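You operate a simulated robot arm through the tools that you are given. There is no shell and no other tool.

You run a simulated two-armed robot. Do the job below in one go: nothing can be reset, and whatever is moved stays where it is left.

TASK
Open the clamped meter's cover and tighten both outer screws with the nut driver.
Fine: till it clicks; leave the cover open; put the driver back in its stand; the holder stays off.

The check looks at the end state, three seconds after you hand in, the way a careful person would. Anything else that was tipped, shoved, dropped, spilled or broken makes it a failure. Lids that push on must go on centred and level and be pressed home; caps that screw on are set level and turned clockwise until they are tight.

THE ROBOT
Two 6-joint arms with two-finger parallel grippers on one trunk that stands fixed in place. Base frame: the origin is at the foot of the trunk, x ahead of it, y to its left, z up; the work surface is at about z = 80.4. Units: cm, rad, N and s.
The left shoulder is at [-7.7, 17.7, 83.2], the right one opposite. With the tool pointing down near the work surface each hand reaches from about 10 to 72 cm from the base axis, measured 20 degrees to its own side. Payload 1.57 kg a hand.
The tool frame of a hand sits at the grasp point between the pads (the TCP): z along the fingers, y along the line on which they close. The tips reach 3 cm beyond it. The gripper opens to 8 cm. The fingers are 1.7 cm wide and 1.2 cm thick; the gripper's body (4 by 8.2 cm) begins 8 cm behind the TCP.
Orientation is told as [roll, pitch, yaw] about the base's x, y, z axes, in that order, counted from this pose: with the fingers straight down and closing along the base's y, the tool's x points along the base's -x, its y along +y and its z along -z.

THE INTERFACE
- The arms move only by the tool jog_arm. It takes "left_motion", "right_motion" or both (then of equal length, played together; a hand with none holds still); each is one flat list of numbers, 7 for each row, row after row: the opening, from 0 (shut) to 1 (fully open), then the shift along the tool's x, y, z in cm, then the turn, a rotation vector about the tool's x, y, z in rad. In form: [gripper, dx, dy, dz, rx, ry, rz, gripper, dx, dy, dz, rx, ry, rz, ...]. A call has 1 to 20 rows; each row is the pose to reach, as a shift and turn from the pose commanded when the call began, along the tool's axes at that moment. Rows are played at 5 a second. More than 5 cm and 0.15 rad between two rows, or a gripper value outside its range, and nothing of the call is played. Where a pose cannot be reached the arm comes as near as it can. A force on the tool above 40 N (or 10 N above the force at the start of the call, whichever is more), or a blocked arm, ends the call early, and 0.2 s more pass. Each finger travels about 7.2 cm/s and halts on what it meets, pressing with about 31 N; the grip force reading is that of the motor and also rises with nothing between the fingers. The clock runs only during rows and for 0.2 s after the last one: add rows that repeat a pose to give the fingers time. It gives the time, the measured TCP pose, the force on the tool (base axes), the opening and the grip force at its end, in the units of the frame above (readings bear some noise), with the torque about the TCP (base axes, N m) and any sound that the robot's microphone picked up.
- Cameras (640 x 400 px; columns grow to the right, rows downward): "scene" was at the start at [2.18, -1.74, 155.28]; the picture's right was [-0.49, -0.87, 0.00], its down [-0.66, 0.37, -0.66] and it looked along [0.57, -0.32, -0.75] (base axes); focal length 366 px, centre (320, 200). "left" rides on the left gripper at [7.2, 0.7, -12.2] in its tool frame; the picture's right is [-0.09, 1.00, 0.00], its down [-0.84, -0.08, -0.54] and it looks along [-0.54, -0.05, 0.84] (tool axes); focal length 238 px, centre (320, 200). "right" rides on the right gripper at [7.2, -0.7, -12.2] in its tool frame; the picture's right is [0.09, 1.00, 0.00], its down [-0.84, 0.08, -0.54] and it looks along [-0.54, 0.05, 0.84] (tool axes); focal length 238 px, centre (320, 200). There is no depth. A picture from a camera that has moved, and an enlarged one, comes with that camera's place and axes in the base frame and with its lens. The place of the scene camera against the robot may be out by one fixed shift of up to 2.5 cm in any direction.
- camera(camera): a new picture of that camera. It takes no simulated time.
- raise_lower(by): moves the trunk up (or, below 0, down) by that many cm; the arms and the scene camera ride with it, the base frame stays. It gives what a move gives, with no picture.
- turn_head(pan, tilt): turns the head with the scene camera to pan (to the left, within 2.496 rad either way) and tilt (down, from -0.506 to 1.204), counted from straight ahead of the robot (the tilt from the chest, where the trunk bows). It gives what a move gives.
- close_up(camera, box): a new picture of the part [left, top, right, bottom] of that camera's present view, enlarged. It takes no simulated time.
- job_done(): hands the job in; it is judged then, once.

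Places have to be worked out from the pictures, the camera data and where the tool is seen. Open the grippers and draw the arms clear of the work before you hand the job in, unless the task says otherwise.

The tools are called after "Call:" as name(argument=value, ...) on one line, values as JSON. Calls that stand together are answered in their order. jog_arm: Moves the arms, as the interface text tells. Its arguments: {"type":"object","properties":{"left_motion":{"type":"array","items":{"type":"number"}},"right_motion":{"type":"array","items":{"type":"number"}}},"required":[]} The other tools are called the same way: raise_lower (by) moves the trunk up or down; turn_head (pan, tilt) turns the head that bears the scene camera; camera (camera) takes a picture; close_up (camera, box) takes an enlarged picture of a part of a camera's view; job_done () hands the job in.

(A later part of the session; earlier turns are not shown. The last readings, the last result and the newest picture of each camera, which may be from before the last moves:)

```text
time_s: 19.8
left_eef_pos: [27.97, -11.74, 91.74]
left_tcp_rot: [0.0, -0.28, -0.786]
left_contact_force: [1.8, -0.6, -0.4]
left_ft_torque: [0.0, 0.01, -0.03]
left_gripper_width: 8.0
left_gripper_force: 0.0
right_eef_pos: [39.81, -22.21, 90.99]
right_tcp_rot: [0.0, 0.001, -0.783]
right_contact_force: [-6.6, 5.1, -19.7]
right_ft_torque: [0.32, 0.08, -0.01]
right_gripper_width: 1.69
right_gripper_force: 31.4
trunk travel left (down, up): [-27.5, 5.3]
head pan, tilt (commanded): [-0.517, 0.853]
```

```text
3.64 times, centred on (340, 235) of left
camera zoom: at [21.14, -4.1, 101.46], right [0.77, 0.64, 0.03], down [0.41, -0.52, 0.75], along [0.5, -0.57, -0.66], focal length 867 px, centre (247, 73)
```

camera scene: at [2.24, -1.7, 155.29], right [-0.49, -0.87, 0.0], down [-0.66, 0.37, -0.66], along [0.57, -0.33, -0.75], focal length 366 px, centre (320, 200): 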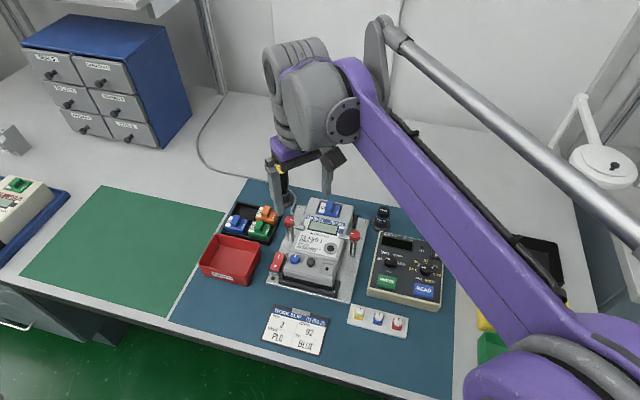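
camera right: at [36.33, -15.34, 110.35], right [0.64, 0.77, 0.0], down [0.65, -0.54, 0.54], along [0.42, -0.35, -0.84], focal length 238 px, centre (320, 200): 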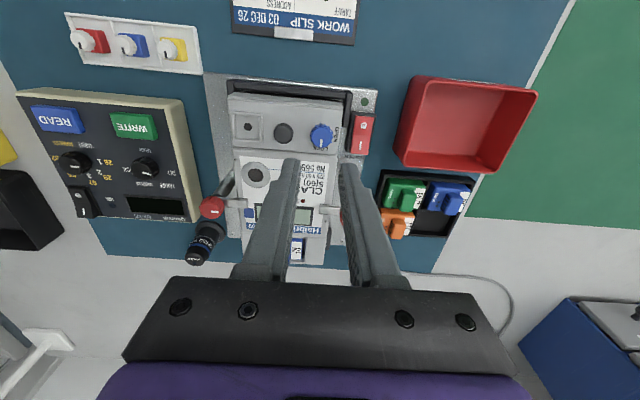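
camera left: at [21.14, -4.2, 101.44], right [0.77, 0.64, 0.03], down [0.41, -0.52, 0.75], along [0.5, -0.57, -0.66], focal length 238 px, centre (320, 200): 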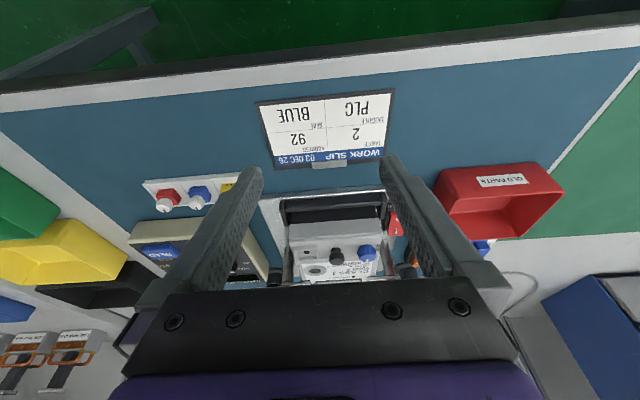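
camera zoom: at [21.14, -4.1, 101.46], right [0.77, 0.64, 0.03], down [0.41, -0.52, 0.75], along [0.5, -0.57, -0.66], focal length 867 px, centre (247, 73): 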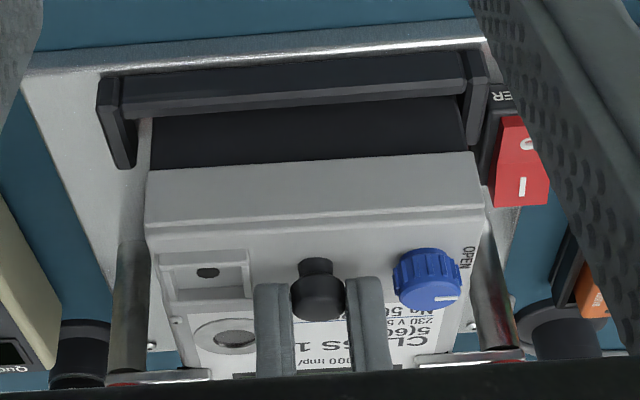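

The force rose to about 20 N and the meter body seems to have moved with it, so I look closely before going further.

Call:
close_up(camera="left", box=[290, 200, 390, 290])

Call:
close_up(camera="right", box=[200, 60, 440, 200])

Call:
close_up(camera="scene", box=[264, 205, 354, 300])

```text
4.44 times, centred on (340, 245) of left
camera zoom: at [21.14, -4.1, 101.46], right [0.77, 0.64, 0.03], down [0.41, -0.52, 0.75], along [0.5, -0.57, -0.66], focal length 1059 px, centre (231, 0)
```

zoom: 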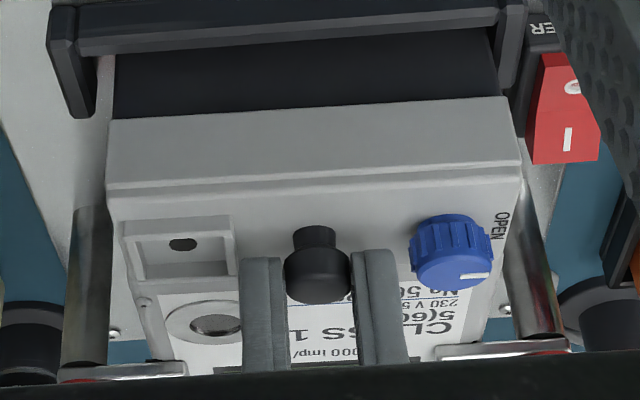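

```text
2.67 times, centred on (320, 130) of right
camera zoom: at [34.25, -17.62, 103.26], right [0.64, 0.77, 0.0], down [0.65, -0.54, 0.54], along [0.42, -0.34, -0.84], focal length 636 px, centre (320, 387)
```

zoom: 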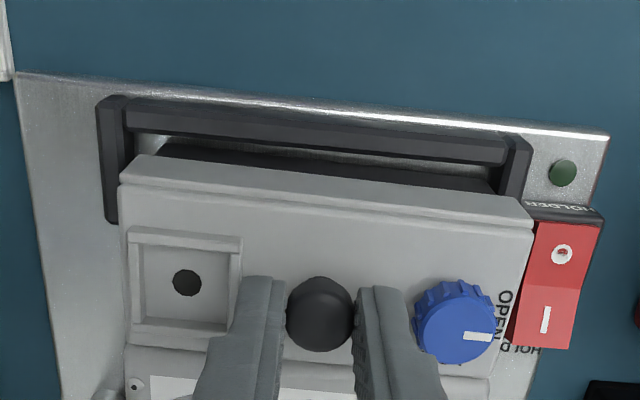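

```text
4.21 times, centred on (309, 252) of scene
camera zoom: at [2.27, -1.75, 155.26], right [-0.49, -0.87, 0.0], down [-0.66, 0.37, -0.66], along [0.57, -0.32, -0.75], focal length 1539 px, centre (366, -21)
```

zoom: 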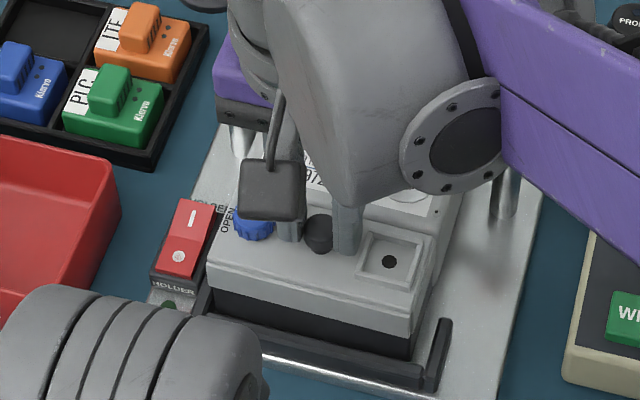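

The whole meter's front was lifting with the cover, so the cover isn't swinging this way yet. I put it back down to the starting pose (still gripping) and check that the meter settles.

Call:
jog_arm(right_motion=[0.15, 0.13, 0, 0.2, 0, 0, 0, 0.15, 0.27, 0, 0.4, 0, 0, 0, 0.15, 0.27, 0, 0.4, 0, 0, 0])

Call:
close_up(camera="left", box=[260, 180, 420, 290])

Call:
close_up(camera="left", box=[285, 220, 335, 270])

Call:
close_up(camera="scene", box=[305, 235, 355, 300])

```text
time_s: 20.6
left_eef_pos: [27.71, -11.68, 91.8]
left_tcp_rot: [0.001, -0.28, -0.785]
left_contact_force: [0.0, 0.2, -0.5]
left_ft_torque: [0.03, 0.03, -0.03]
left_gripper_width: 7.99
left_gripper_force: 0.2
right_eef_pos: [39.49, -22.0, 90.75]
right_tcp_rot: [0.0, 0.0, -0.785]
right_contact_force: [0.9, -1.1, 6.5]
right_ft_torque: [-0.68, -0.45, -0.01]
right_gripper_width: 1.72
right_gripper_force: 31.6
trunk travel left (down, up): [-27.5, 5.3]
head pan, tilt (commanded): [-0.517, 0.853]
```

```text
3.64 times, centred on (340, 235) of left
camera zoom: at [21.08, -4.07, 101.52], right [0.77, 0.64, 0.03], down [0.41, -0.52, 0.75], along [0.5, -0.57, -0.66], focal length 867 px, centre (247, 73)
```

zoom: 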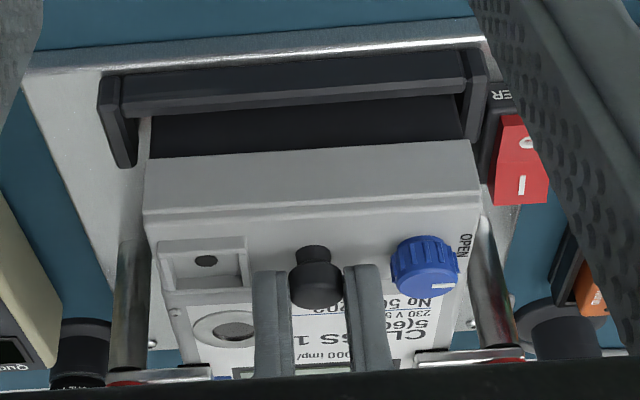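

```text
8.00 times, centred on (310, 245) of left
camera zoom: at [21.08, -4.07, 101.52], right [0.77, 0.64, 0.03], down [0.41, -0.52, 0.75], along [0.5, -0.57, -0.66], focal length 1907 px, centre (400, -160)
```

zoom: 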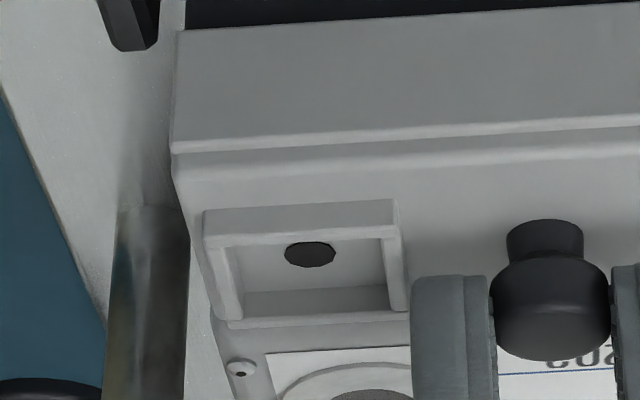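

```text
6.15 times, centred on (330, 268) of scene
camera zoom: at [2.14, -1.7, 155.3], right [-0.49, -0.87, 0.0], down [-0.66, 0.37, -0.66], along [0.57, -0.33, -0.75], focal length 2249 px, centre (258, -215)
```

zoom: 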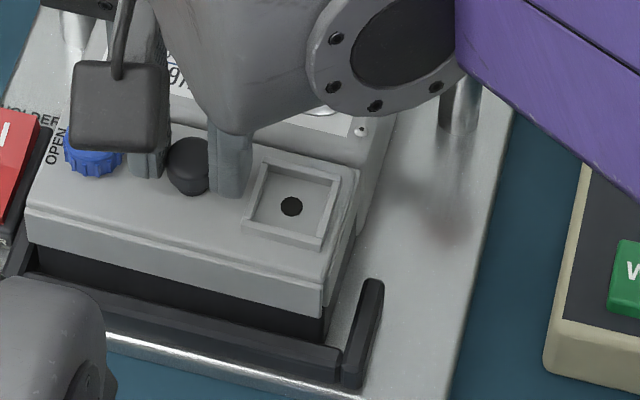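

The meter is back in place. I release the knob, raise the hand and study the cover's edges from close range to find how it opens.

Call:
jog_arm(right_motion=[0.27, 0, 0, 0, 0, 0, 0, 0.27, 0, 0, 0, 0, 0, 0, 0.27, 0, 0, -1.5, 0, 0, 0, 0.27, 0, 0, -3, 0, 0, 0, 0.4, -1, 0, -5, 0, 0, 0, 0.6, -2, 0, -7, 0, 0, 0, 1, -2.5, 0, -7, 0, 0, 0])

Call:
close_up(camera="right", box=[220, 40, 400, 160])

Call:
close_up(camera="left", box=[270, 190, 400, 290])

Call:
close_up(camera="scene", box=[274, 225, 354, 300])

```text
time_s: 22.2
left_eef_pos: [27.81, -11.88, 91.76]
left_tcp_rot: [0.0, -0.279, -0.785]
left_contact_force: [-0.2, -0.2, 0.6]
left_ft_torque: [0.0, 0.04, 0.01]
left_gripper_width: 8.02
left_gripper_force: 0.1
right_eef_pos: [41.4, -23.85, 97.7]
right_tcp_rot: [0.001, 0.0, -0.786]
right_contact_force: [0.0, 0.9, 0.1]
right_ft_torque: [0.03, 0.01, 0.04]
right_gripper_width: 8.02
right_gripper_force: 0.0
trunk travel left (down, up): [-27.5, 5.3]
head pan, tilt (commanded): [-0.517, 0.853]
```

```text
3.33 times, centred on (310, 100) of right
camera zoom: at [35.87, -19.22, 109.95], right [0.64, 0.77, 0.0], down [0.65, -0.54, 0.54], along [0.42, -0.35, -0.84], focal length 794 px, centre (353, 533)
```

zoom: 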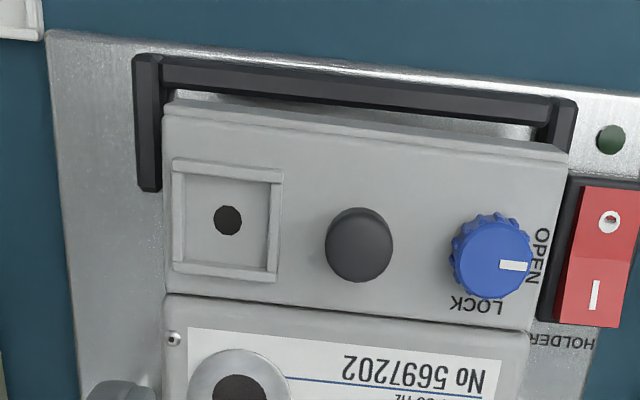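

```text
4.00 times, centred on (335, 240) of left
camera zoom: at [21.12, -4.1, 101.49], right [0.77, 0.64, 0.03], down [0.41, -0.52, 0.75], along [0.5, -0.57, -0.66], focal length 953 px, centre (260, 40)
```

zoom: 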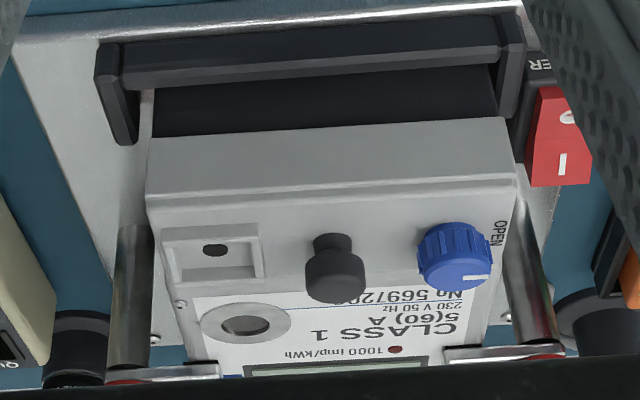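

```text
5.33 times, centred on (314, 262) of scene
camera zoom: at [2.21, -1.75, 155.28], right [-0.49, -0.87, 0.0], down [-0.66, 0.37, -0.66], along [0.57, -0.32, -0.75], focal length 1949 px, centre (352, -133)
```

zoom: 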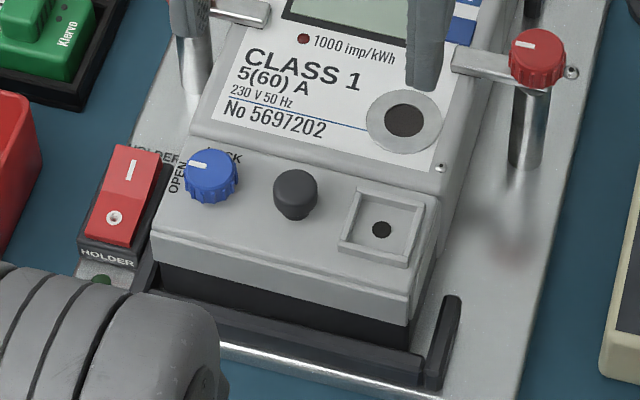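

I take high-zoom looks at the ends of the cover and its joint with the body to understand the mechanism.

Call:
close_up(camera="left", box=[288, 205, 328, 265])

Call:
close_up(camera="left", box=[365, 205, 405, 265])

Call:
close_up(camera="scene", box=[318, 240, 348, 295])

Call:
close_up(camera="right", box=[255, 100, 305, 150])

Call:
close_up(camera="right", box=[330, 80, 400, 150])

```text
6.67 times, centred on (308, 235) of left
camera zoom: at [21.12, -4.1, 101.49], right [0.77, 0.64, 0.03], down [0.41, -0.52, 0.75], along [0.5, -0.57, -0.66], focal length 1589 px, centre (400, -33)
```

zoom: 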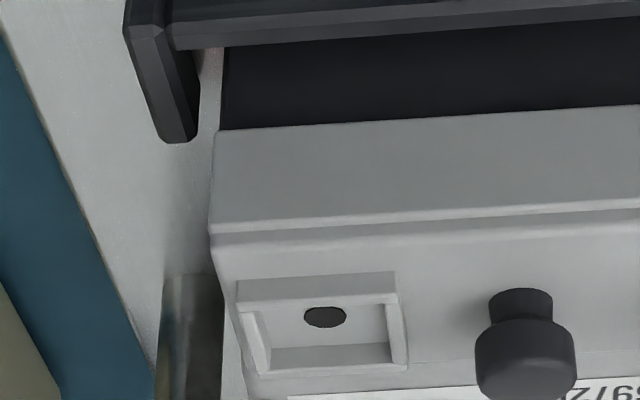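

```text
6.67 times, centred on (385, 235) of left
camera zoom: at [21.12, -4.1, 101.49], right [0.77, 0.64, 0.03], down [0.41, -0.52, 0.75], along [0.5, -0.57, -0.66], focal length 1589 px, centre (-113, -33)
```

zoom: 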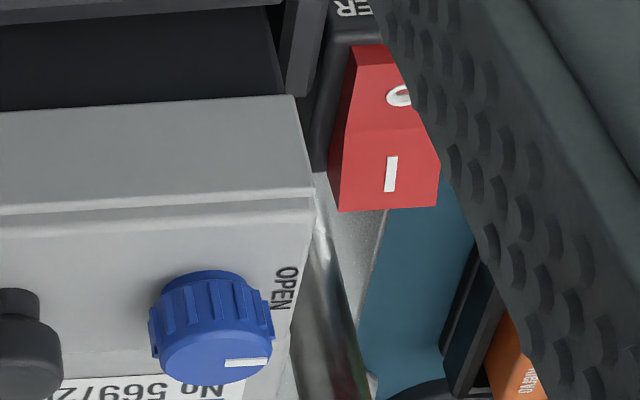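

```text
7.27 times, centred on (333, 268) of scene
camera zoom: at [2.21, -1.75, 155.28], right [-0.49, -0.87, 0.0], down [-0.66, 0.37, -0.66], along [0.57, -0.32, -0.75], focal length 2658 px, centre (226, -291)
```

zoom: 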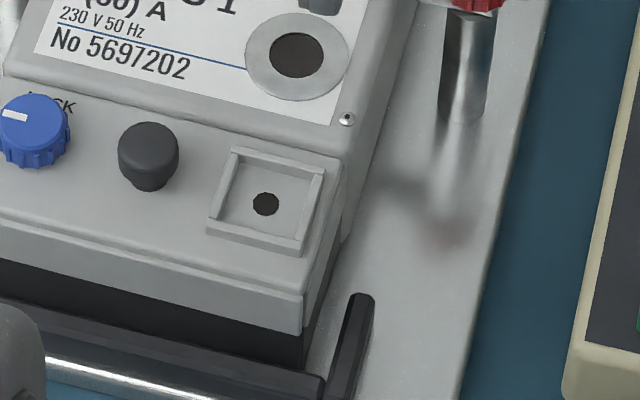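

```text
8.00 times, centred on (280, 125) of right
camera zoom: at [35.87, -19.22, 109.95], right [0.64, 0.77, 0.0], down [0.65, -0.54, 0.54], along [0.42, -0.35, -0.84], focal length 1907 px, centre (640, 800)
```

zoom: 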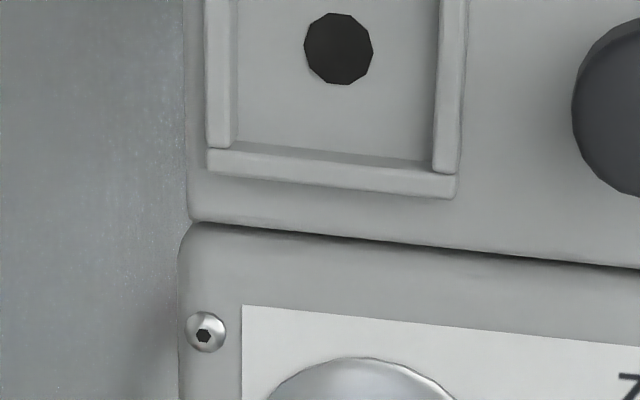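

```text
5.71 times, centred on (365, 115) of right
camera zoom: at [35.87, -19.22, 109.95], right [0.64, 0.77, 0.0], down [0.65, -0.54, 0.54], along [0.42, -0.35, -0.84], focal length 1362 px, centre (63, 686)
```

zoom: 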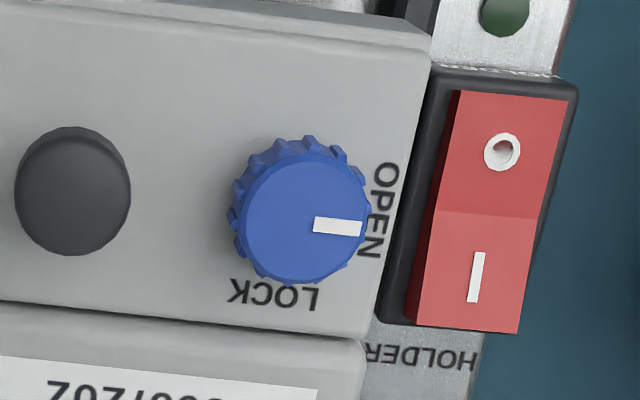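

The cover has a visible gap line to the body and no obvious side hinge; the pointer sits at about 88–90°. I first re-grip the blue knob, centred better, and turn it a bit further counter-clockwise to be sure it's against the OPEN stop.

Call:
jog_arm(right_motion=[0.6, 0.6, 0.9, 0.5, 0, 0, -0.1, 0.4, 1.2, 1.8, 1.0, 0, 0, -0.2, 0.4, 1.8, 2.6, 2, 0, 0, -0.3, 0.4, 2.4, 3.46, 3, 0, 0, -0.3, 0.4, 2.4, 3.46, 3.7, 0, 0, -0.3, 0.4, 2.4, 3.46, 3.7, 0, 0, -0.3])

Call:
close_up(camera="right", box=[250, 80, 400, 190])

```text
time_s: 23.6
left_eef_pos: [27.85, -11.79, 91.81]
left_tcp_rot: [0.001, -0.281, -0.786]
left_contact_force: [0.3, -0.3, 0.8]
left_ft_torque: [-0.01, 0.01, 0.0]
left_gripper_width: 8.02
left_gripper_force: 0.1
right_eef_pos: [42.06, -19.72, 94.02]
right_tcp_rot: [-0.001, -0.001, -0.484]
right_contact_force: [0.2, 0.2, -0.5]
right_ft_torque: [0.02, 0.01, -0.04]
right_gripper_width: 3.2
right_gripper_force: 0.0
trunk travel left (down, up): [-27.5, 5.3]
head pan, tilt (commanded): [-0.517, 0.853]
```

```text
3.64 times, centred on (325, 135) of right
camera zoom: at [35.43, -16.88, 106.21], right [0.38, 0.92, 0.0], down [0.78, -0.32, 0.54], along [0.5, -0.21, -0.84], focal length 867 px, centre (302, 436)
```

zoom: 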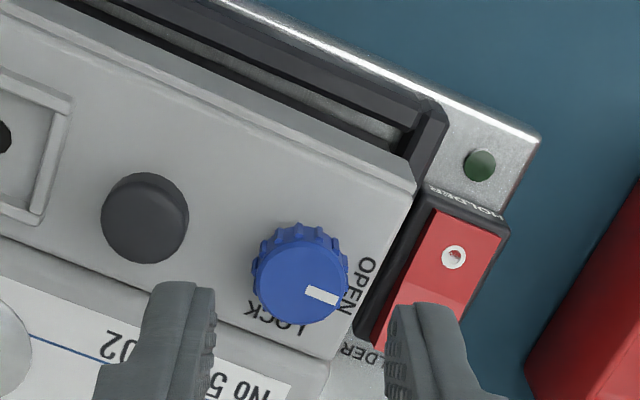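

Centred. I descend, grip, and rotate a further ~0.45 rad counter-clockwise, watching torque.

Call:
jog_arm(right_motion=[0.4, -0.04, 0.04, 1.2, 0, 0, 0, 0.4, -0.04, 0.04, 2.4, 0, 0, 0, 0.4, -0.04, 0.04, 3.2, 0, 0, 0, 0.2, -0.04, 0.04, 3.2, 0, 0, 0, 0.2, -0.04, 0.04, 3.2, 0, 0, 0, 0.2, -0.04, 0.04, 3.2, 0, 0, 0])

Call:
jog_arm(right_motion=[0.2, 0, 0, 0, 0, 0, -0.1, 0.2, 0, 0, 0, 0, 0, -0.2, 0.2, 0, 0, 0, 0, 0, -0.3, 0.2, 0, 0, 0, 0, 0, -0.3])

Call:
close_up(camera="left", box=[270, 190, 400, 290])

Call:
close_up(camera="right", box=[250, 80, 400, 200])

```text
time_s: 24.3
left_eef_pos: [27.81, -11.73, 91.71]
left_tcp_rot: [0.0, -0.28, -0.787]
left_contact_force: [-0.3, -0.1, 0.0]
left_ft_torque: [-0.02, -0.01, 0.02]
left_gripper_width: 7.99
left_gripper_force: 0.1
right_eef_pos: [42.12, -19.8, 91.61]
right_tcp_rot: [-0.002, 0.0, -0.483]
right_contact_force: [0.4, 0.8, 27.9]
right_ft_torque: [-0.5, 0.49, -0.02]
right_gripper_width: 3.17
right_gripper_force: 0.1
trunk travel left (down, up): [-27.5, 5.3]
head pan, tilt (commanded): [-0.517, 0.853]
stopped in row 3 (right hand): the force on the tool passed its limit at 55 N (the readings are from after the stop); the commanded pose is now the measured one
```

```text
time_s: 25.3
left_eef_pos: [27.81, -11.71, 91.76]
left_tcp_rot: [0.001, -0.281, -0.786]
left_contact_force: [0.4, 0.0, -0.1]
left_ft_torque: [0.03, 0.01, 0.0]
left_gripper_width: 8.01
left_gripper_force: 0.1
right_eef_pos: [42.21, -19.75, 91.39]
right_tcp_rot: [0.001, -0.002, -0.184]
right_contact_force: [0.4, -0.8, -0.3]
right_ft_torque: [0.02, 0.0, 0.0]
right_gripper_width: 1.59
right_gripper_force: 0.0
trunk travel left (down, up): [-27.5, 5.3]
head pan, tilt (commanded): [-0.517, 0.853]
```

```text
4.00 times, centred on (335, 240) of left
camera zoom: at [21.07, -4.08, 101.47], right [0.77, 0.64, 0.03], down [0.41, -0.52, 0.75], along [0.5, -0.57, -0.66], focal length 953 px, centre (260, 40)
```

zoom: 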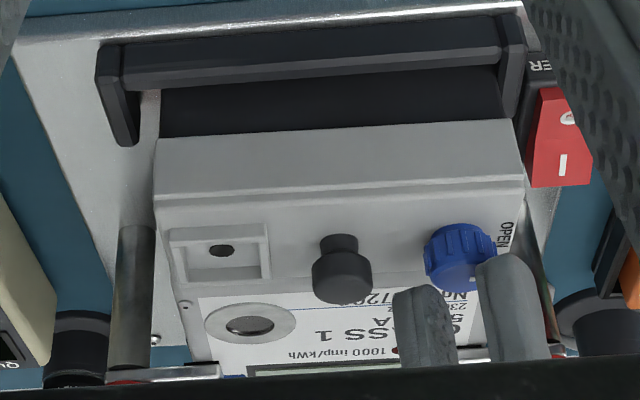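

```text
3.33 times, centred on (325, 140) of right
camera zoom: at [35.04, -19.0, 103.63], right [0.09, 1.0, 0.0], down [0.84, -0.08, 0.54], along [0.54, -0.05, -0.84], focal length 794 px, centre (303, 400)
```

zoom: 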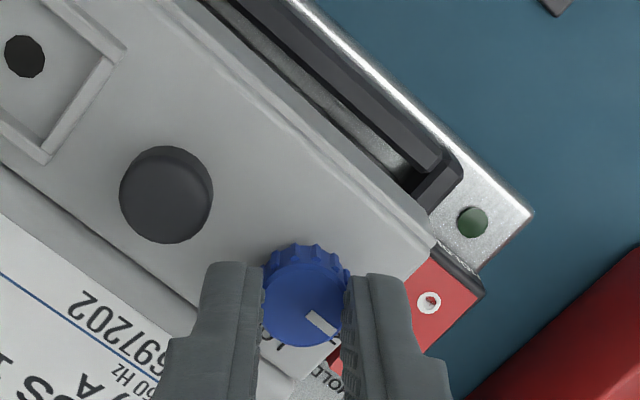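

The finger bumped the black knob's top on the way down (my opening was too wide for that angle), and the second call then closed above the knob without gripping. I lift first and check that nothing was harmed.

Call:
jog_arm(right_motion=[0.34, 0, 0, -1.5, 0, 0, 0, 0.34, 0, 0, -3, 0, 0, 0, 0.34, 0, 0, -4, 0, 0, 0])

Call:
close_up(camera="left", box=[270, 190, 400, 290])

Call:
close_up(camera="right", box=[230, 50, 410, 190])

Call:
close_up(camera="scene", box=[264, 195, 364, 300])

```text
time_s: 26.1
left_eef_pos: [27.79, -11.72, 91.67]
left_tcp_rot: [0.0, -0.281, -0.785]
left_contact_force: [0.9, 0.0, 0.1]
left_ft_torque: [0.0, 0.0, -0.01]
left_gripper_width: 7.99
left_gripper_force: 0.0
right_eef_pos: [42.25, -19.66, 95.45]
right_tcp_rot: [-0.002, 0.0, -0.185]
right_contact_force: [0.1, -0.7, -0.3]
right_ft_torque: [-0.04, 0.02, 0.0]
right_gripper_width: 2.72
right_gripper_force: 0.0
trunk travel left (down, up): [-27.5, 5.3]
head pan, tilt (commanded): [-0.517, 0.853]
```

```text
4.00 times, centred on (335, 240) of left
camera zoom: at [21.11, -4.09, 101.49], right [0.77, 0.64, 0.03], down [0.41, -0.52, 0.75], along [0.5, -0.57, -0.66], focal length 953 px, centre (260, 40)
```

zoom: 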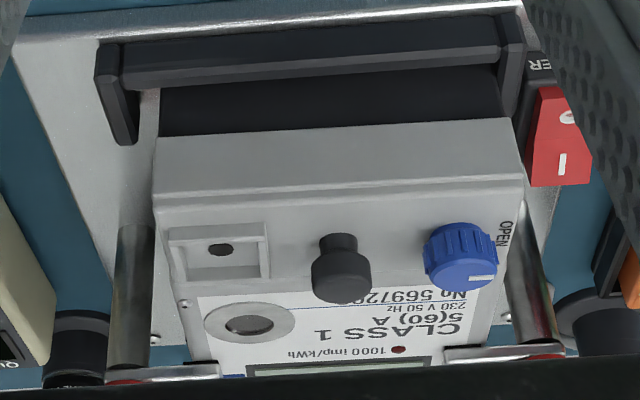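

```text
2.86 times, centred on (320, 120) of right
camera zoom: at [35.05, -18.96, 107.73], right [0.09, 1.0, 0.0], down [0.84, -0.08, 0.54], along [0.54, -0.05, -0.84], focal length 681 px, centre (320, 429)
```

zoom: 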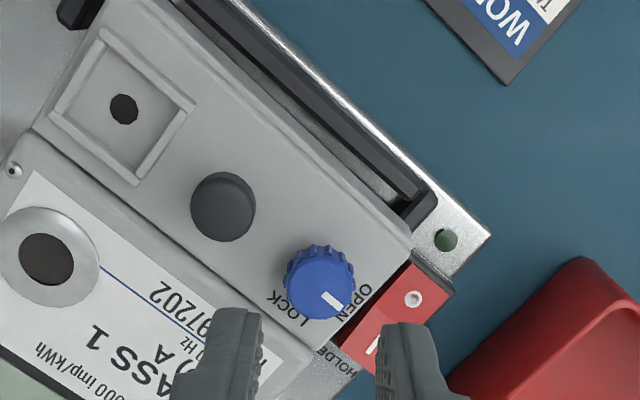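

```text
3.81 times, centred on (314, 248) of scene
camera zoom: at [2.19, -1.73, 155.28], right [-0.49, -0.87, 0.0], down [-0.66, 0.37, -0.66], along [0.57, -0.32, -0.75], focal length 1392 px, centre (343, 19)
```

zoom: 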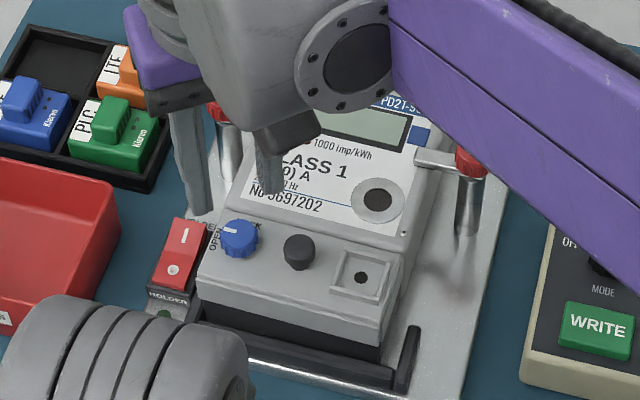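

Nothing visibly harmed, knob still at OPEN. With the narrower opening the fingers clear the black knob at this angle, so I descend around the blue knob and close on it.

Call:
jog_arm(right_motion=[0.34, 0, 0, 1.5, 0, 0, 0, 0.34, 0, 0, 3, 0, 0, 0, 0.34, 0, 0, 4, 0, 0, 0, 0.34, 0, 0, 4.55, 0, 0, 0, 0.2, 0, 0, 4.55, 0, 0, 0, 0.2, 0, 0, 4.55, 0, 0, 0, 0.2, 0, 0, 4.55, 0, 0, 0])

```text
time_s: 27.7
left_eef_pos: [27.86, -11.74, 91.75]
left_tcp_rot: [0.0, -0.282, -0.786]
left_contact_force: [0.1, 0.2, -0.3]
left_ft_torque: [-0.02, -0.02, 0.03]
left_gripper_width: 7.98
left_gripper_force: 0.0
right_eef_pos: [42.06, -19.72, 90.84]
right_tcp_rot: [-0.001, 0.0, -0.185]
right_contact_force: [-0.2, 2.2, 0.3]
right_ft_torque: [0.14, 0.06, -0.01]
right_gripper_width: 1.88
right_gripper_force: 31.0
trunk travel left (down, up): [-27.5, 5.3]
head pan, tilt (commanded): [-0.517, 0.853]
```

Gripped. I rotate a further 0.25 rad counter-clockwise in small steps and read the torque.

Call:
jog_arm(right_motion=[0.2, 0, 0, 0, 0, 0, -0.06, 0.2, 0, 0, 0, 0, 0, -0.12, 0.2, 0, 0, 0, 0, 0, -0.18, 0.2, 0, 0, 0, 0, 0, -0.25])

Call:
close_up(camera="right", box=[250, 90, 400, 200])

Call:
close_up(camera="left", box=[270, 190, 400, 290])

```text
time_s: 28.7
left_eef_pos: [27.89, -11.87, 91.76]
left_tcp_rot: [0.001, -0.28, -0.785]
left_contact_force: [0.0, -0.4, 0.0]
left_ft_torque: [0.0, 0.01, -0.02]
left_gripper_width: 8.0
left_gripper_force: 0.0
right_eef_pos: [42.13, -19.76, 90.77]
right_tcp_rot: [-0.002, 0.001, 0.066]
right_contact_force: [-0.8, -3.1, 0.6]
right_ft_torque: [-0.13, 0.11, -0.17]
right_gripper_width: 1.89
right_gripper_force: 30.5
trunk travel left (down, up): [-27.5, 5.3]
head pan, tilt (commanded): [-0.517, 0.853]
```

```text
3.64 times, centred on (325, 145) of right
camera zoom: at [35.06, -20.86, 103.16], right [-0.16, 0.99, 0.0], down [0.83, 0.13, 0.54], along [0.53, 0.08, -0.84], focal length 867 px, centre (302, 400)
```

zoom: 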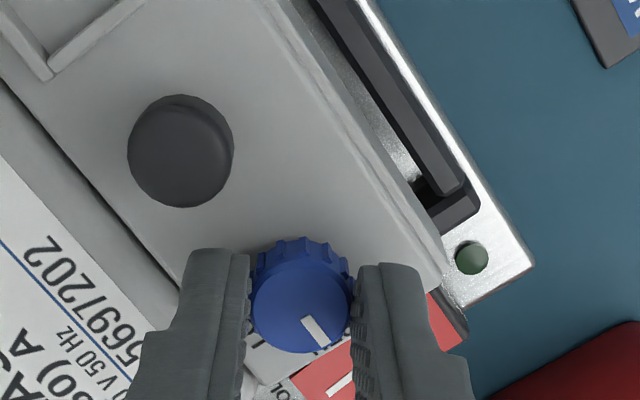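

```text
4.00 times, centred on (335, 240) of left
camera zoom: at [21.09, -4.12, 101.5], right [0.77, 0.64, 0.03], down [0.41, -0.52, 0.75], along [0.5, -0.57, -0.66], focal length 953 px, centre (260, 40)
```

zoom: 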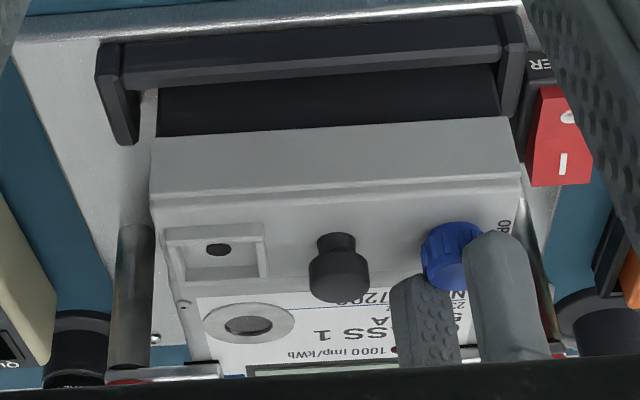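

The pointer stayed put and the torque rose to 0.17 Nm, so the knob is fully against its OPEN stop. I release it, lift, and return above the black knob with yaw -0.785 and a narrow opening.

Call:
jog_arm(right_motion=[0.34, 0, 0, 0, 0, 0, 0, 0.34, 0, 0, 0, 0, 0, 0, 0.34, 0, 0, -2, 0, 0, 0, 0.3, 0, 0, -4, 0, 0, 0.1, 0.27, 0.5, -0.45, -4, 0, 0, 0.24, 0.27, 1, -0.9, -4, 0, 0, 0.38, 0.27, 1.5, -1.35, -4, 0, 0, 0.52, 0.27, 2, -1.8, -4, 0, 0, 0.66, 0.27, 2.48, -2.18, -3.5, 0, 0, 0.8, 0.27, 2.48, -2.18, -3, 0, 0, 0.851, 0.27, 2.48, -2.18, -3, 0, 0, 0.851])

Call:
close_up(camera="right", box=[230, 70, 410, 190])

Call:
close_up(camera="left", box=[270, 190, 400, 290])

```text
time_s: 31.1
left_eef_pos: [27.89, -11.77, 91.84]
left_tcp_rot: [-0.001, -0.281, -0.785]
left_contact_force: [-0.2, -0.3, -0.3]
left_ft_torque: [-0.01, 0.03, 0.02]
left_gripper_width: 7.99
left_gripper_force: 0.1
right_eef_pos: [39.76, -22.15, 93.9]
right_tcp_rot: [-0.001, 0.0, -0.787]
right_contact_force: [0.2, -0.1, 1.0]
right_ft_torque: [-0.02, 0.02, 0.0]
right_gripper_width: 2.16
right_gripper_force: 0.0
trunk travel left (down, up): [-27.5, 5.3]
head pan, tilt (commanded): [-0.517, 0.853]
```

```text
3.33 times, centred on (320, 130) of right
camera zoom: at [34.32, -17.4, 106.12], right [0.64, 0.77, 0.0], down [0.65, -0.54, 0.54], along [0.42, -0.35, -0.84], focal length 794 px, centre (320, 433)
```

zoom: 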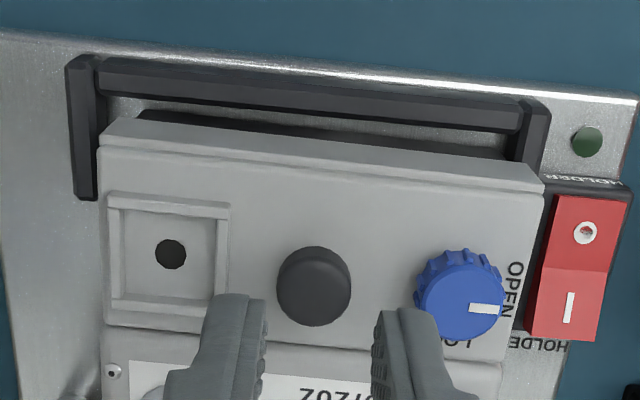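

```text
4.00 times, centred on (335, 240) of left
camera zoom: at [21.09, -4.09, 101.5], right [0.77, 0.64, 0.03], down [0.41, -0.52, 0.75], along [0.5, -0.57, -0.66], focal length 953 px, centre (260, 40)
```

zoom: 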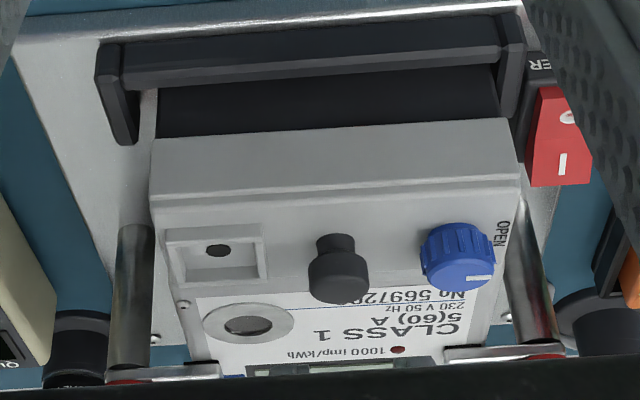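

Good alignment. I descend, grip the knob, then stop to read before pulling in a forward direction this time.

Call:
jog_arm(right_motion=[0.27, 0.08, -0.05, 1, 0, 0, 0, 0.27, 0.08, -0.05, 2, 0, 0, 0, 0.27, 0.08, -0.05, 2.8, 0, 0, 0, 0.27, 0.08, -0.05, 3.2, 0, 0, 0, 0.15, 0.08, -0.05, 3.2, 0, 0, 0, 0.15, 0.08, -0.05, 3.2, 0, 0, 0, 0.15, 0.08, -0.05, 3.2, 0, 0, 0])

Call:
close_up(camera="left", box=[270, 190, 400, 290])

```text
time_s: 32.7
left_eef_pos: [27.82, -11.81, 91.7]
left_tcp_rot: [-0.001, -0.28, -0.786]
left_contact_force: [-0.1, 0.0, -1.0]
left_ft_torque: [0.03, -0.03, 0.03]
left_gripper_width: 8.0
left_gripper_force: 0.0
right_eef_pos: [39.71, -22.03, 90.73]
right_tcp_rot: [-0.001, 0.001, -0.785]
right_contact_force: [-1.7, -1.5, 3.3]
right_ft_torque: [0.07, -0.08, 0.02]
right_gripper_width: 1.72
right_gripper_force: 31.4
trunk travel left (down, up): [-27.5, 5.3]
head pan, tilt (commanded): [-0.517, 0.853]
```

```text
4.00 times, centred on (335, 240) of left
camera zoom: at [21.07, -4.1, 101.5], right [0.77, 0.64, 0.03], down [0.41, -0.52, 0.75], along [0.5, -0.57, -0.66], focal length 953 px, centre (260, 40)
```

zoom: 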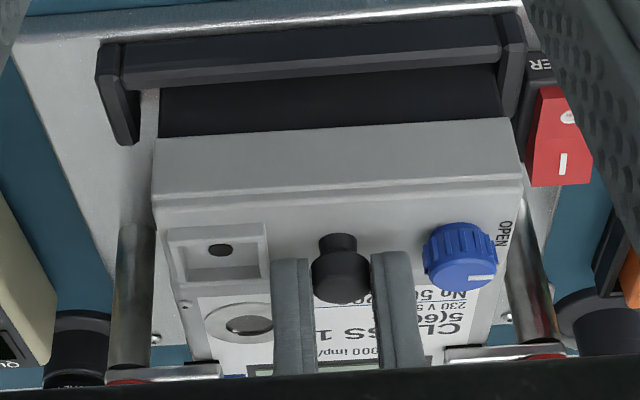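

Gripped. I test a forward pull of 0.3 cm (toward the rail) and read force and picture.

Call:
jog_arm(right_motion=[0.15, 0.1, 0, 0, 0, 0, 0, 0.15, 0.2, 0, 0, 0, 0, 0, 0.15, 0.3, 0, 0, 0, 0, 0, 0.15, 0.3, 0, 0, 0, 0, 0])

Call:
close_up(camera="left", box=[270, 190, 400, 290])

Call:
close_up(camera="right", box=[230, 70, 410, 200])

```text
time_s: 33.7
left_eef_pos: [27.67, -11.75, 91.81]
left_tcp_rot: [0.001, -0.281, -0.785]
left_contact_force: [-0.8, 0.4, 0.1]
left_ft_torque: [-0.01, 0.0, -0.06]
left_gripper_width: 8.03
left_gripper_force: 0.0
right_eef_pos: [39.49, -21.82, 90.81]
right_tcp_rot: [-0.001, -0.001, -0.784]
right_contact_force: [-0.5, -2.2, 7.8]
right_ft_torque: [-0.03, -0.15, 0.01]
right_gripper_width: 1.71
right_gripper_force: 31.3
trunk travel left (down, up): [-27.5, 5.3]
head pan, tilt (commanded): [-0.517, 0.853]
```

```text
4.00 times, centred on (335, 240) of left
camera zoom: at [21.05, -4.09, 101.51], right [0.77, 0.64, 0.03], down [0.41, -0.52, 0.75], along [0.5, -0.57, -0.66], focal length 953 px, centre (260, 40)
```

zoom: 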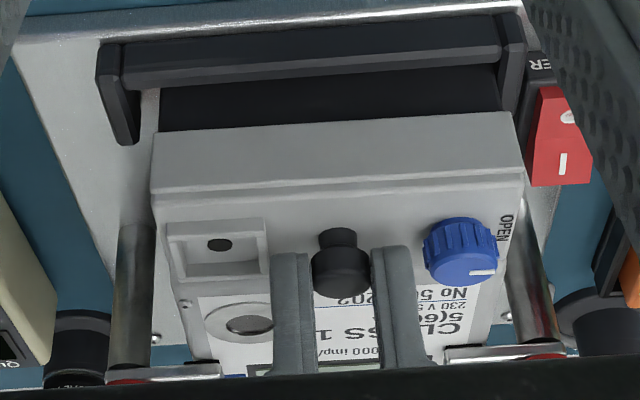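

```text
3.08 times, centred on (320, 135) of right
camera zoom: at [33.98, -17.19, 102.94], right [0.64, 0.77, 0.0], down [0.65, -0.54, 0.54], along [0.42, -0.35, -0.84], focal length 733 px, centre (320, 400)
```

zoom: 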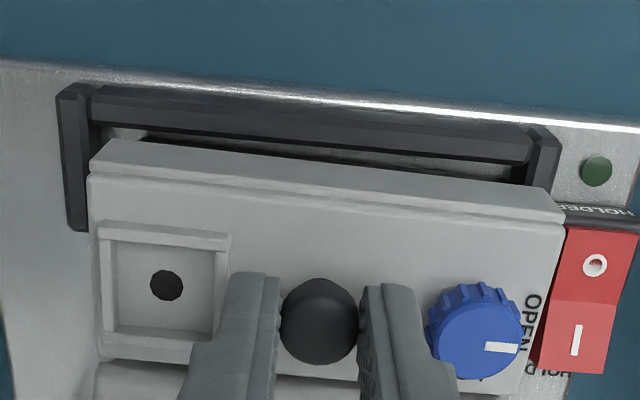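

The cover slid forward 0.3 cm relative to the body with almost no horizontal force, so it is a sliding cover. The skirt bottom (z≈84.8) clears the rail bar (z≈82.6), so I keep sliding forward in small steps, easing up 0.08 cm to relieve the vertical load.

Call:
jog_arm(right_motion=[0.15, 0.2, 0, -0.08, 0, 0, 0, 0.15, 0.4, 0, -0.08, 0, 0, 0, 0.15, 0.6, 0, -0.08, 0, 0, 0, 0.15, 0.8, 0, -0.08, 0, 0, 0, 0.15, 0.8, 0, -0.08, 0, 0, 0])

Call:
close_up(camera="left", box=[270, 190, 400, 290])

Call:
close_up(camera="right", box=[230, 70, 410, 200])

```text
time_s: 34.9
left_eef_pos: [27.9, -11.78, 91.8]
left_tcp_rot: [0.0, -0.278, -0.786]
left_contact_force: [-0.1, -0.2, -0.7]
left_ft_torque: [0.01, -0.02, -0.02]
left_gripper_width: 8.0
left_gripper_force: 0.1
right_eef_pos: [38.86, -21.43, 90.7]
right_tcp_rot: [-0.002, 0.0, -0.785]
right_contact_force: [-0.6, -0.3, -0.2]
right_ft_torque: [0.38, 0.38, 0.04]
right_gripper_width: 1.69
right_gripper_force: 30.9
trunk travel left (down, up): [-27.5, 5.3]
head pan, tilt (commanded): [-0.517, 0.853]
```

```text
4.00 times, centred on (335, 240) of left
camera zoom: at [21.13, -4.11, 101.49], right [0.77, 0.64, 0.03], down [0.41, -0.52, 0.75], along [0.5, -0.57, -0.66], focal length 953 px, centre (260, 40)
```

zoom: 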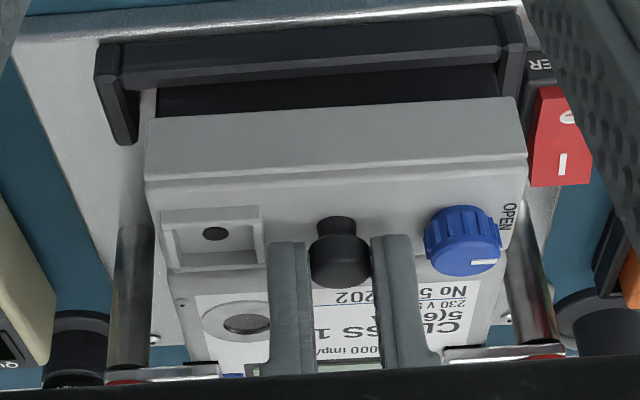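

```text
3.08 times, centred on (320, 135) of right
camera zoom: at [33.44, -16.62, 103.01], right [0.64, 0.77, 0.0], down [0.65, -0.54, 0.54], along [0.42, -0.35, -0.84], focal length 733 px, centre (320, 400)
```

zoom: 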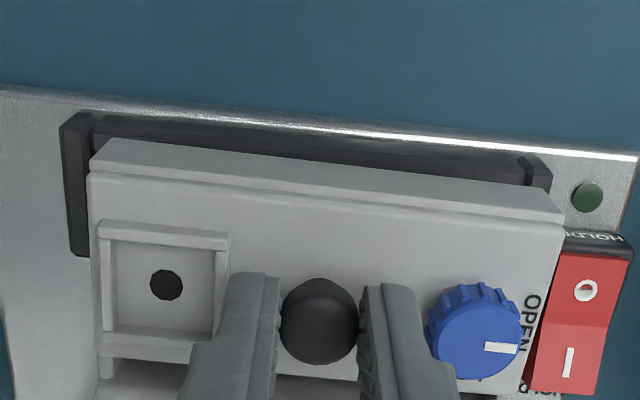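

Sliding works with near-zero force. Before continuing I back the left hand off 5 cm so the right hand's camera housing keeps clear of it.

Call:
jog_arm(left_motion=[1, 1.6, 0, -0.46, 0, 0, 0, 1, 3.2, 0, -0.92, 0, 0, 0, 1, 4.8, 0, -1.38, 0, 0, 0])

Call:
jog_arm(right_motion=[0.15, 0.25, 0, 0, 0, 0, 0, 0.15, 0.5, 0, 0, 0, 0, 0, 0.15, 0.75, 0, 0, 0, 0, 0, 0.15, 1.0, 0, 0, 0, 0, 0, 0.15, 1.25, 0, 0, 0, 0, 0, 0.15, 1.5, 0, 0, 0, 0, 0, 0.15, 1.5, 0, 0, 0, 0, 0])

Call:
close_up(camera="left", box=[270, 180, 410, 290])

Call:
close_up(camera="right", box=[210, 60, 430, 220])

```text
time_s: 35.7
left_eef_pos: [24.29, -8.21, 91.68]
left_tcp_rot: [-0.001, -0.282, -0.784]
left_contact_force: [-0.2, 0.5, -0.4]
left_ft_torque: [-0.02, 0.0, 0.01]
left_gripper_width: 7.98
left_gripper_force: 0.1
right_eef_pos: [38.93, -21.23, 90.79]
right_tcp_rot: [-0.002, 0.0, -0.787]
right_contact_force: [1.0, 0.9, -0.4]
right_ft_torque: [0.38, 0.34, -0.01]
right_gripper_width: 1.7
right_gripper_force: 30.4
trunk travel left (down, up): [-27.5, 5.3]
head pan, tilt (commanded): [-0.517, 0.853]
```

```text
time_s: 37.3
left_eef_pos: [24.42, -8.39, 91.77]
left_tcp_rot: [0.0, -0.28, -0.784]
left_contact_force: [-0.6, -1.4, -0.5]
left_ft_torque: [0.01, 0.0, -0.03]
left_gripper_width: 7.99
left_gripper_force: 0.0
right_eef_pos: [37.87, -20.25, 90.81]
right_tcp_rot: [-0.003, -0.001, -0.786]
right_contact_force: [0.1, 0.0, 0.4]
right_ft_torque: [0.15, -0.1, 0.0]
right_gripper_width: 1.7
right_gripper_force: 31.3
trunk travel left (down, up): [-27.5, 5.3]
head pan, tilt (commanded): [-0.517, 0.853]
```

```text
3.64 times, centred on (340, 235) of left
camera zoom: at [17.59, -0.61, 101.48], right [0.77, 0.64, 0.03], down [0.41, -0.52, 0.75], along [0.5, -0.57, -0.66], focal length 867 px, centre (247, 73)
```

zoom: 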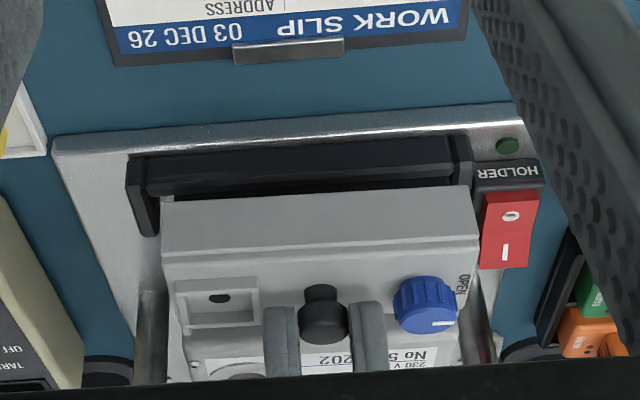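

```text
2.50 times, centred on (320, 140) of right
camera zoom: at [32.37, -15.56, 103.04], right [0.64, 0.77, 0.0], down [0.65, -0.54, 0.54], along [0.42, -0.35, -0.84], focal length 596 px, centre (320, 350)
```

zoom: 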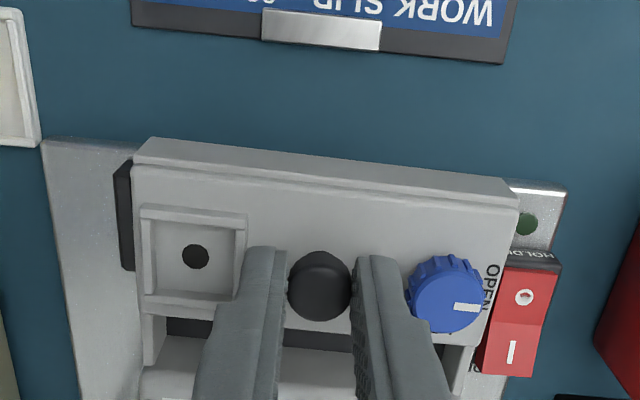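

The cover has slid about 2.6 cm with practically no force, exposing dark interior. I continue 1.2 cm more and check for the end stop.

Call:
jog_arm(right_motion=[0.15, 0.2, 0, 0, 0, 0, 0, 0.15, 0.4, 0, 0, 0, 0, 0, 0.15, 0.6, 0, 0, 0, 0, 0, 0.15, 0.8, 0, 0, 0, 0, 0, 0.15, 1.0, 0, 0, 0, 0, 0, 0.15, 1.2, 0, 0, 0, 0, 0, 0.15, 1.2, 0, 0, 0, 0, 0])

Call:
close_up(camera="right", box=[210, 60, 430, 220])

Call:
close_up(camera="scene", box=[264, 205, 364, 310])

```text
time_s: 38.9
left_eef_pos: [24.29, -8.24, 91.74]
left_tcp_rot: [0.0, -0.279, -0.786]
left_contact_force: [0.5, 0.4, -0.5]
left_ft_torque: [0.0, 0.03, 0.01]
left_gripper_width: 8.02
left_gripper_force: 0.0
right_eef_pos: [36.97, -19.39, 90.78]
right_tcp_rot: [-0.002, 0.0, -0.783]
right_contact_force: [0.5, -1.4, 0.3]
right_ft_torque: [-0.19, -0.42, 0.02]
right_gripper_width: 1.71
right_gripper_force: 31.0
trunk travel left (down, up): [-27.5, 5.3]
head pan, tilt (commanded): [-0.517, 0.853]
```

```text
2.50 times, centred on (320, 140) of right
camera zoom: at [31.53, -14.71, 103.0], right [0.64, 0.77, 0.0], down [0.65, -0.54, 0.54], along [0.42, -0.35, -0.84], focal length 596 px, centre (320, 350)
```

zoom: 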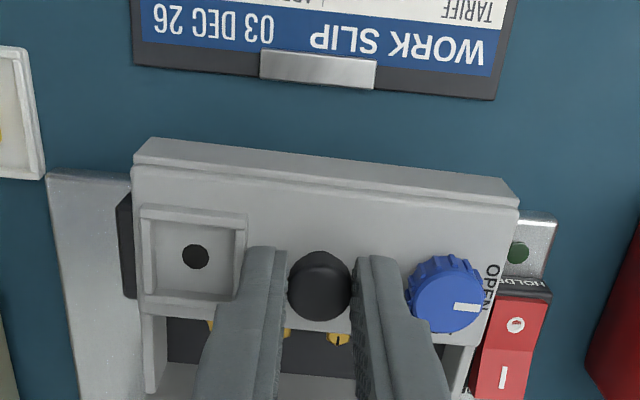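

```text
3.81 times, centred on (314, 258) of scene
camera zoom: at [2.19, -1.74, 155.28], right [-0.49, -0.87, 0.0], down [-0.66, 0.37, -0.66], along [0.57, -0.32, -0.75], focal length 1392 px, centre (343, -19)
```

zoom: 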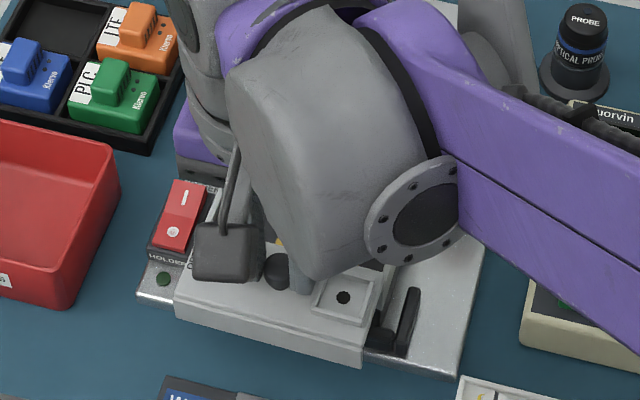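

Brass screws are becoming visible under the cover. I keep sliding gently, 0.6 cm more, watching for a stop.

Call:
jog_arm(right_motion=[0.15, 0.15, 0, 0, 0, 0, 0, 0.15, 0.3, 0, 0, 0, 0, 0, 0.15, 0.45, 0, 0, 0, 0, 0, 0.15, 0.6, 0, 0, 0, 0, 0, 0.15, 0.6, 0, 0, 0, 0, 0])

Call:
close_up(camera="right", box=[210, 60, 430, 220])

Call:
close_up(camera="left", box=[270, 180, 410, 290])

```text
time_s: 40.1
left_eef_pos: [24.34, -8.3, 91.8]
left_tcp_rot: [0.0, -0.279, -0.787]
left_contact_force: [0.0, 0.9, -0.5]
left_ft_torque: [-0.02, 0.01, 0.01]
left_gripper_width: 7.99
left_gripper_force: 0.0
right_eef_pos: [36.62, -18.92, 90.64]
right_tcp_rot: [-0.002, -0.001, -0.786]
right_contact_force: [0.1, 0.0, -0.4]
right_ft_torque: [-0.1, -0.37, -0.01]
right_gripper_width: 1.71
right_gripper_force: 31.1
trunk travel left (down, up): [-27.5, 5.3]
head pan, tilt (commanded): [-0.517, 0.853]
```

```text
2.50 times, centred on (320, 140) of right
camera zoom: at [31.12, -14.3, 102.97], right [0.64, 0.77, 0.0], down [0.65, -0.54, 0.54], along [0.42, -0.35, -0.84], focal length 596 px, centre (320, 350)
```

zoom: 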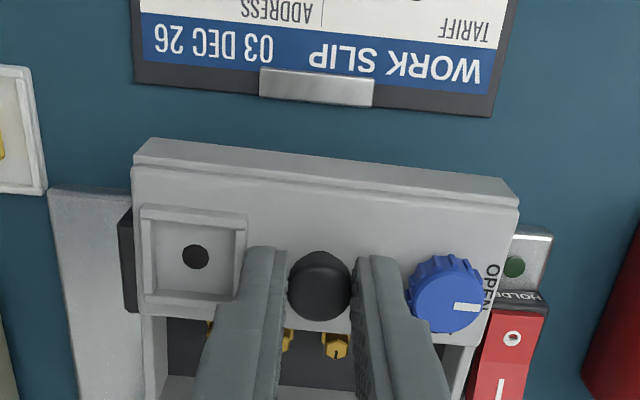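

```text
3.64 times, centred on (340, 235) of left
camera zoom: at [17.58, -0.6, 101.48], right [0.77, 0.64, 0.03], down [0.41, -0.52, 0.75], along [0.5, -0.57, -0.66], focal length 867 px, centre (247, 73)
```

zoom: 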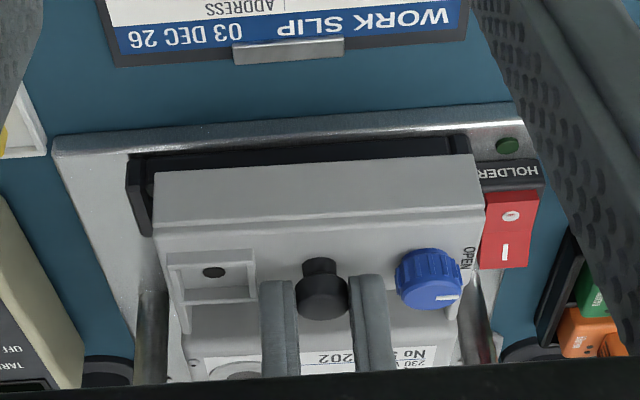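

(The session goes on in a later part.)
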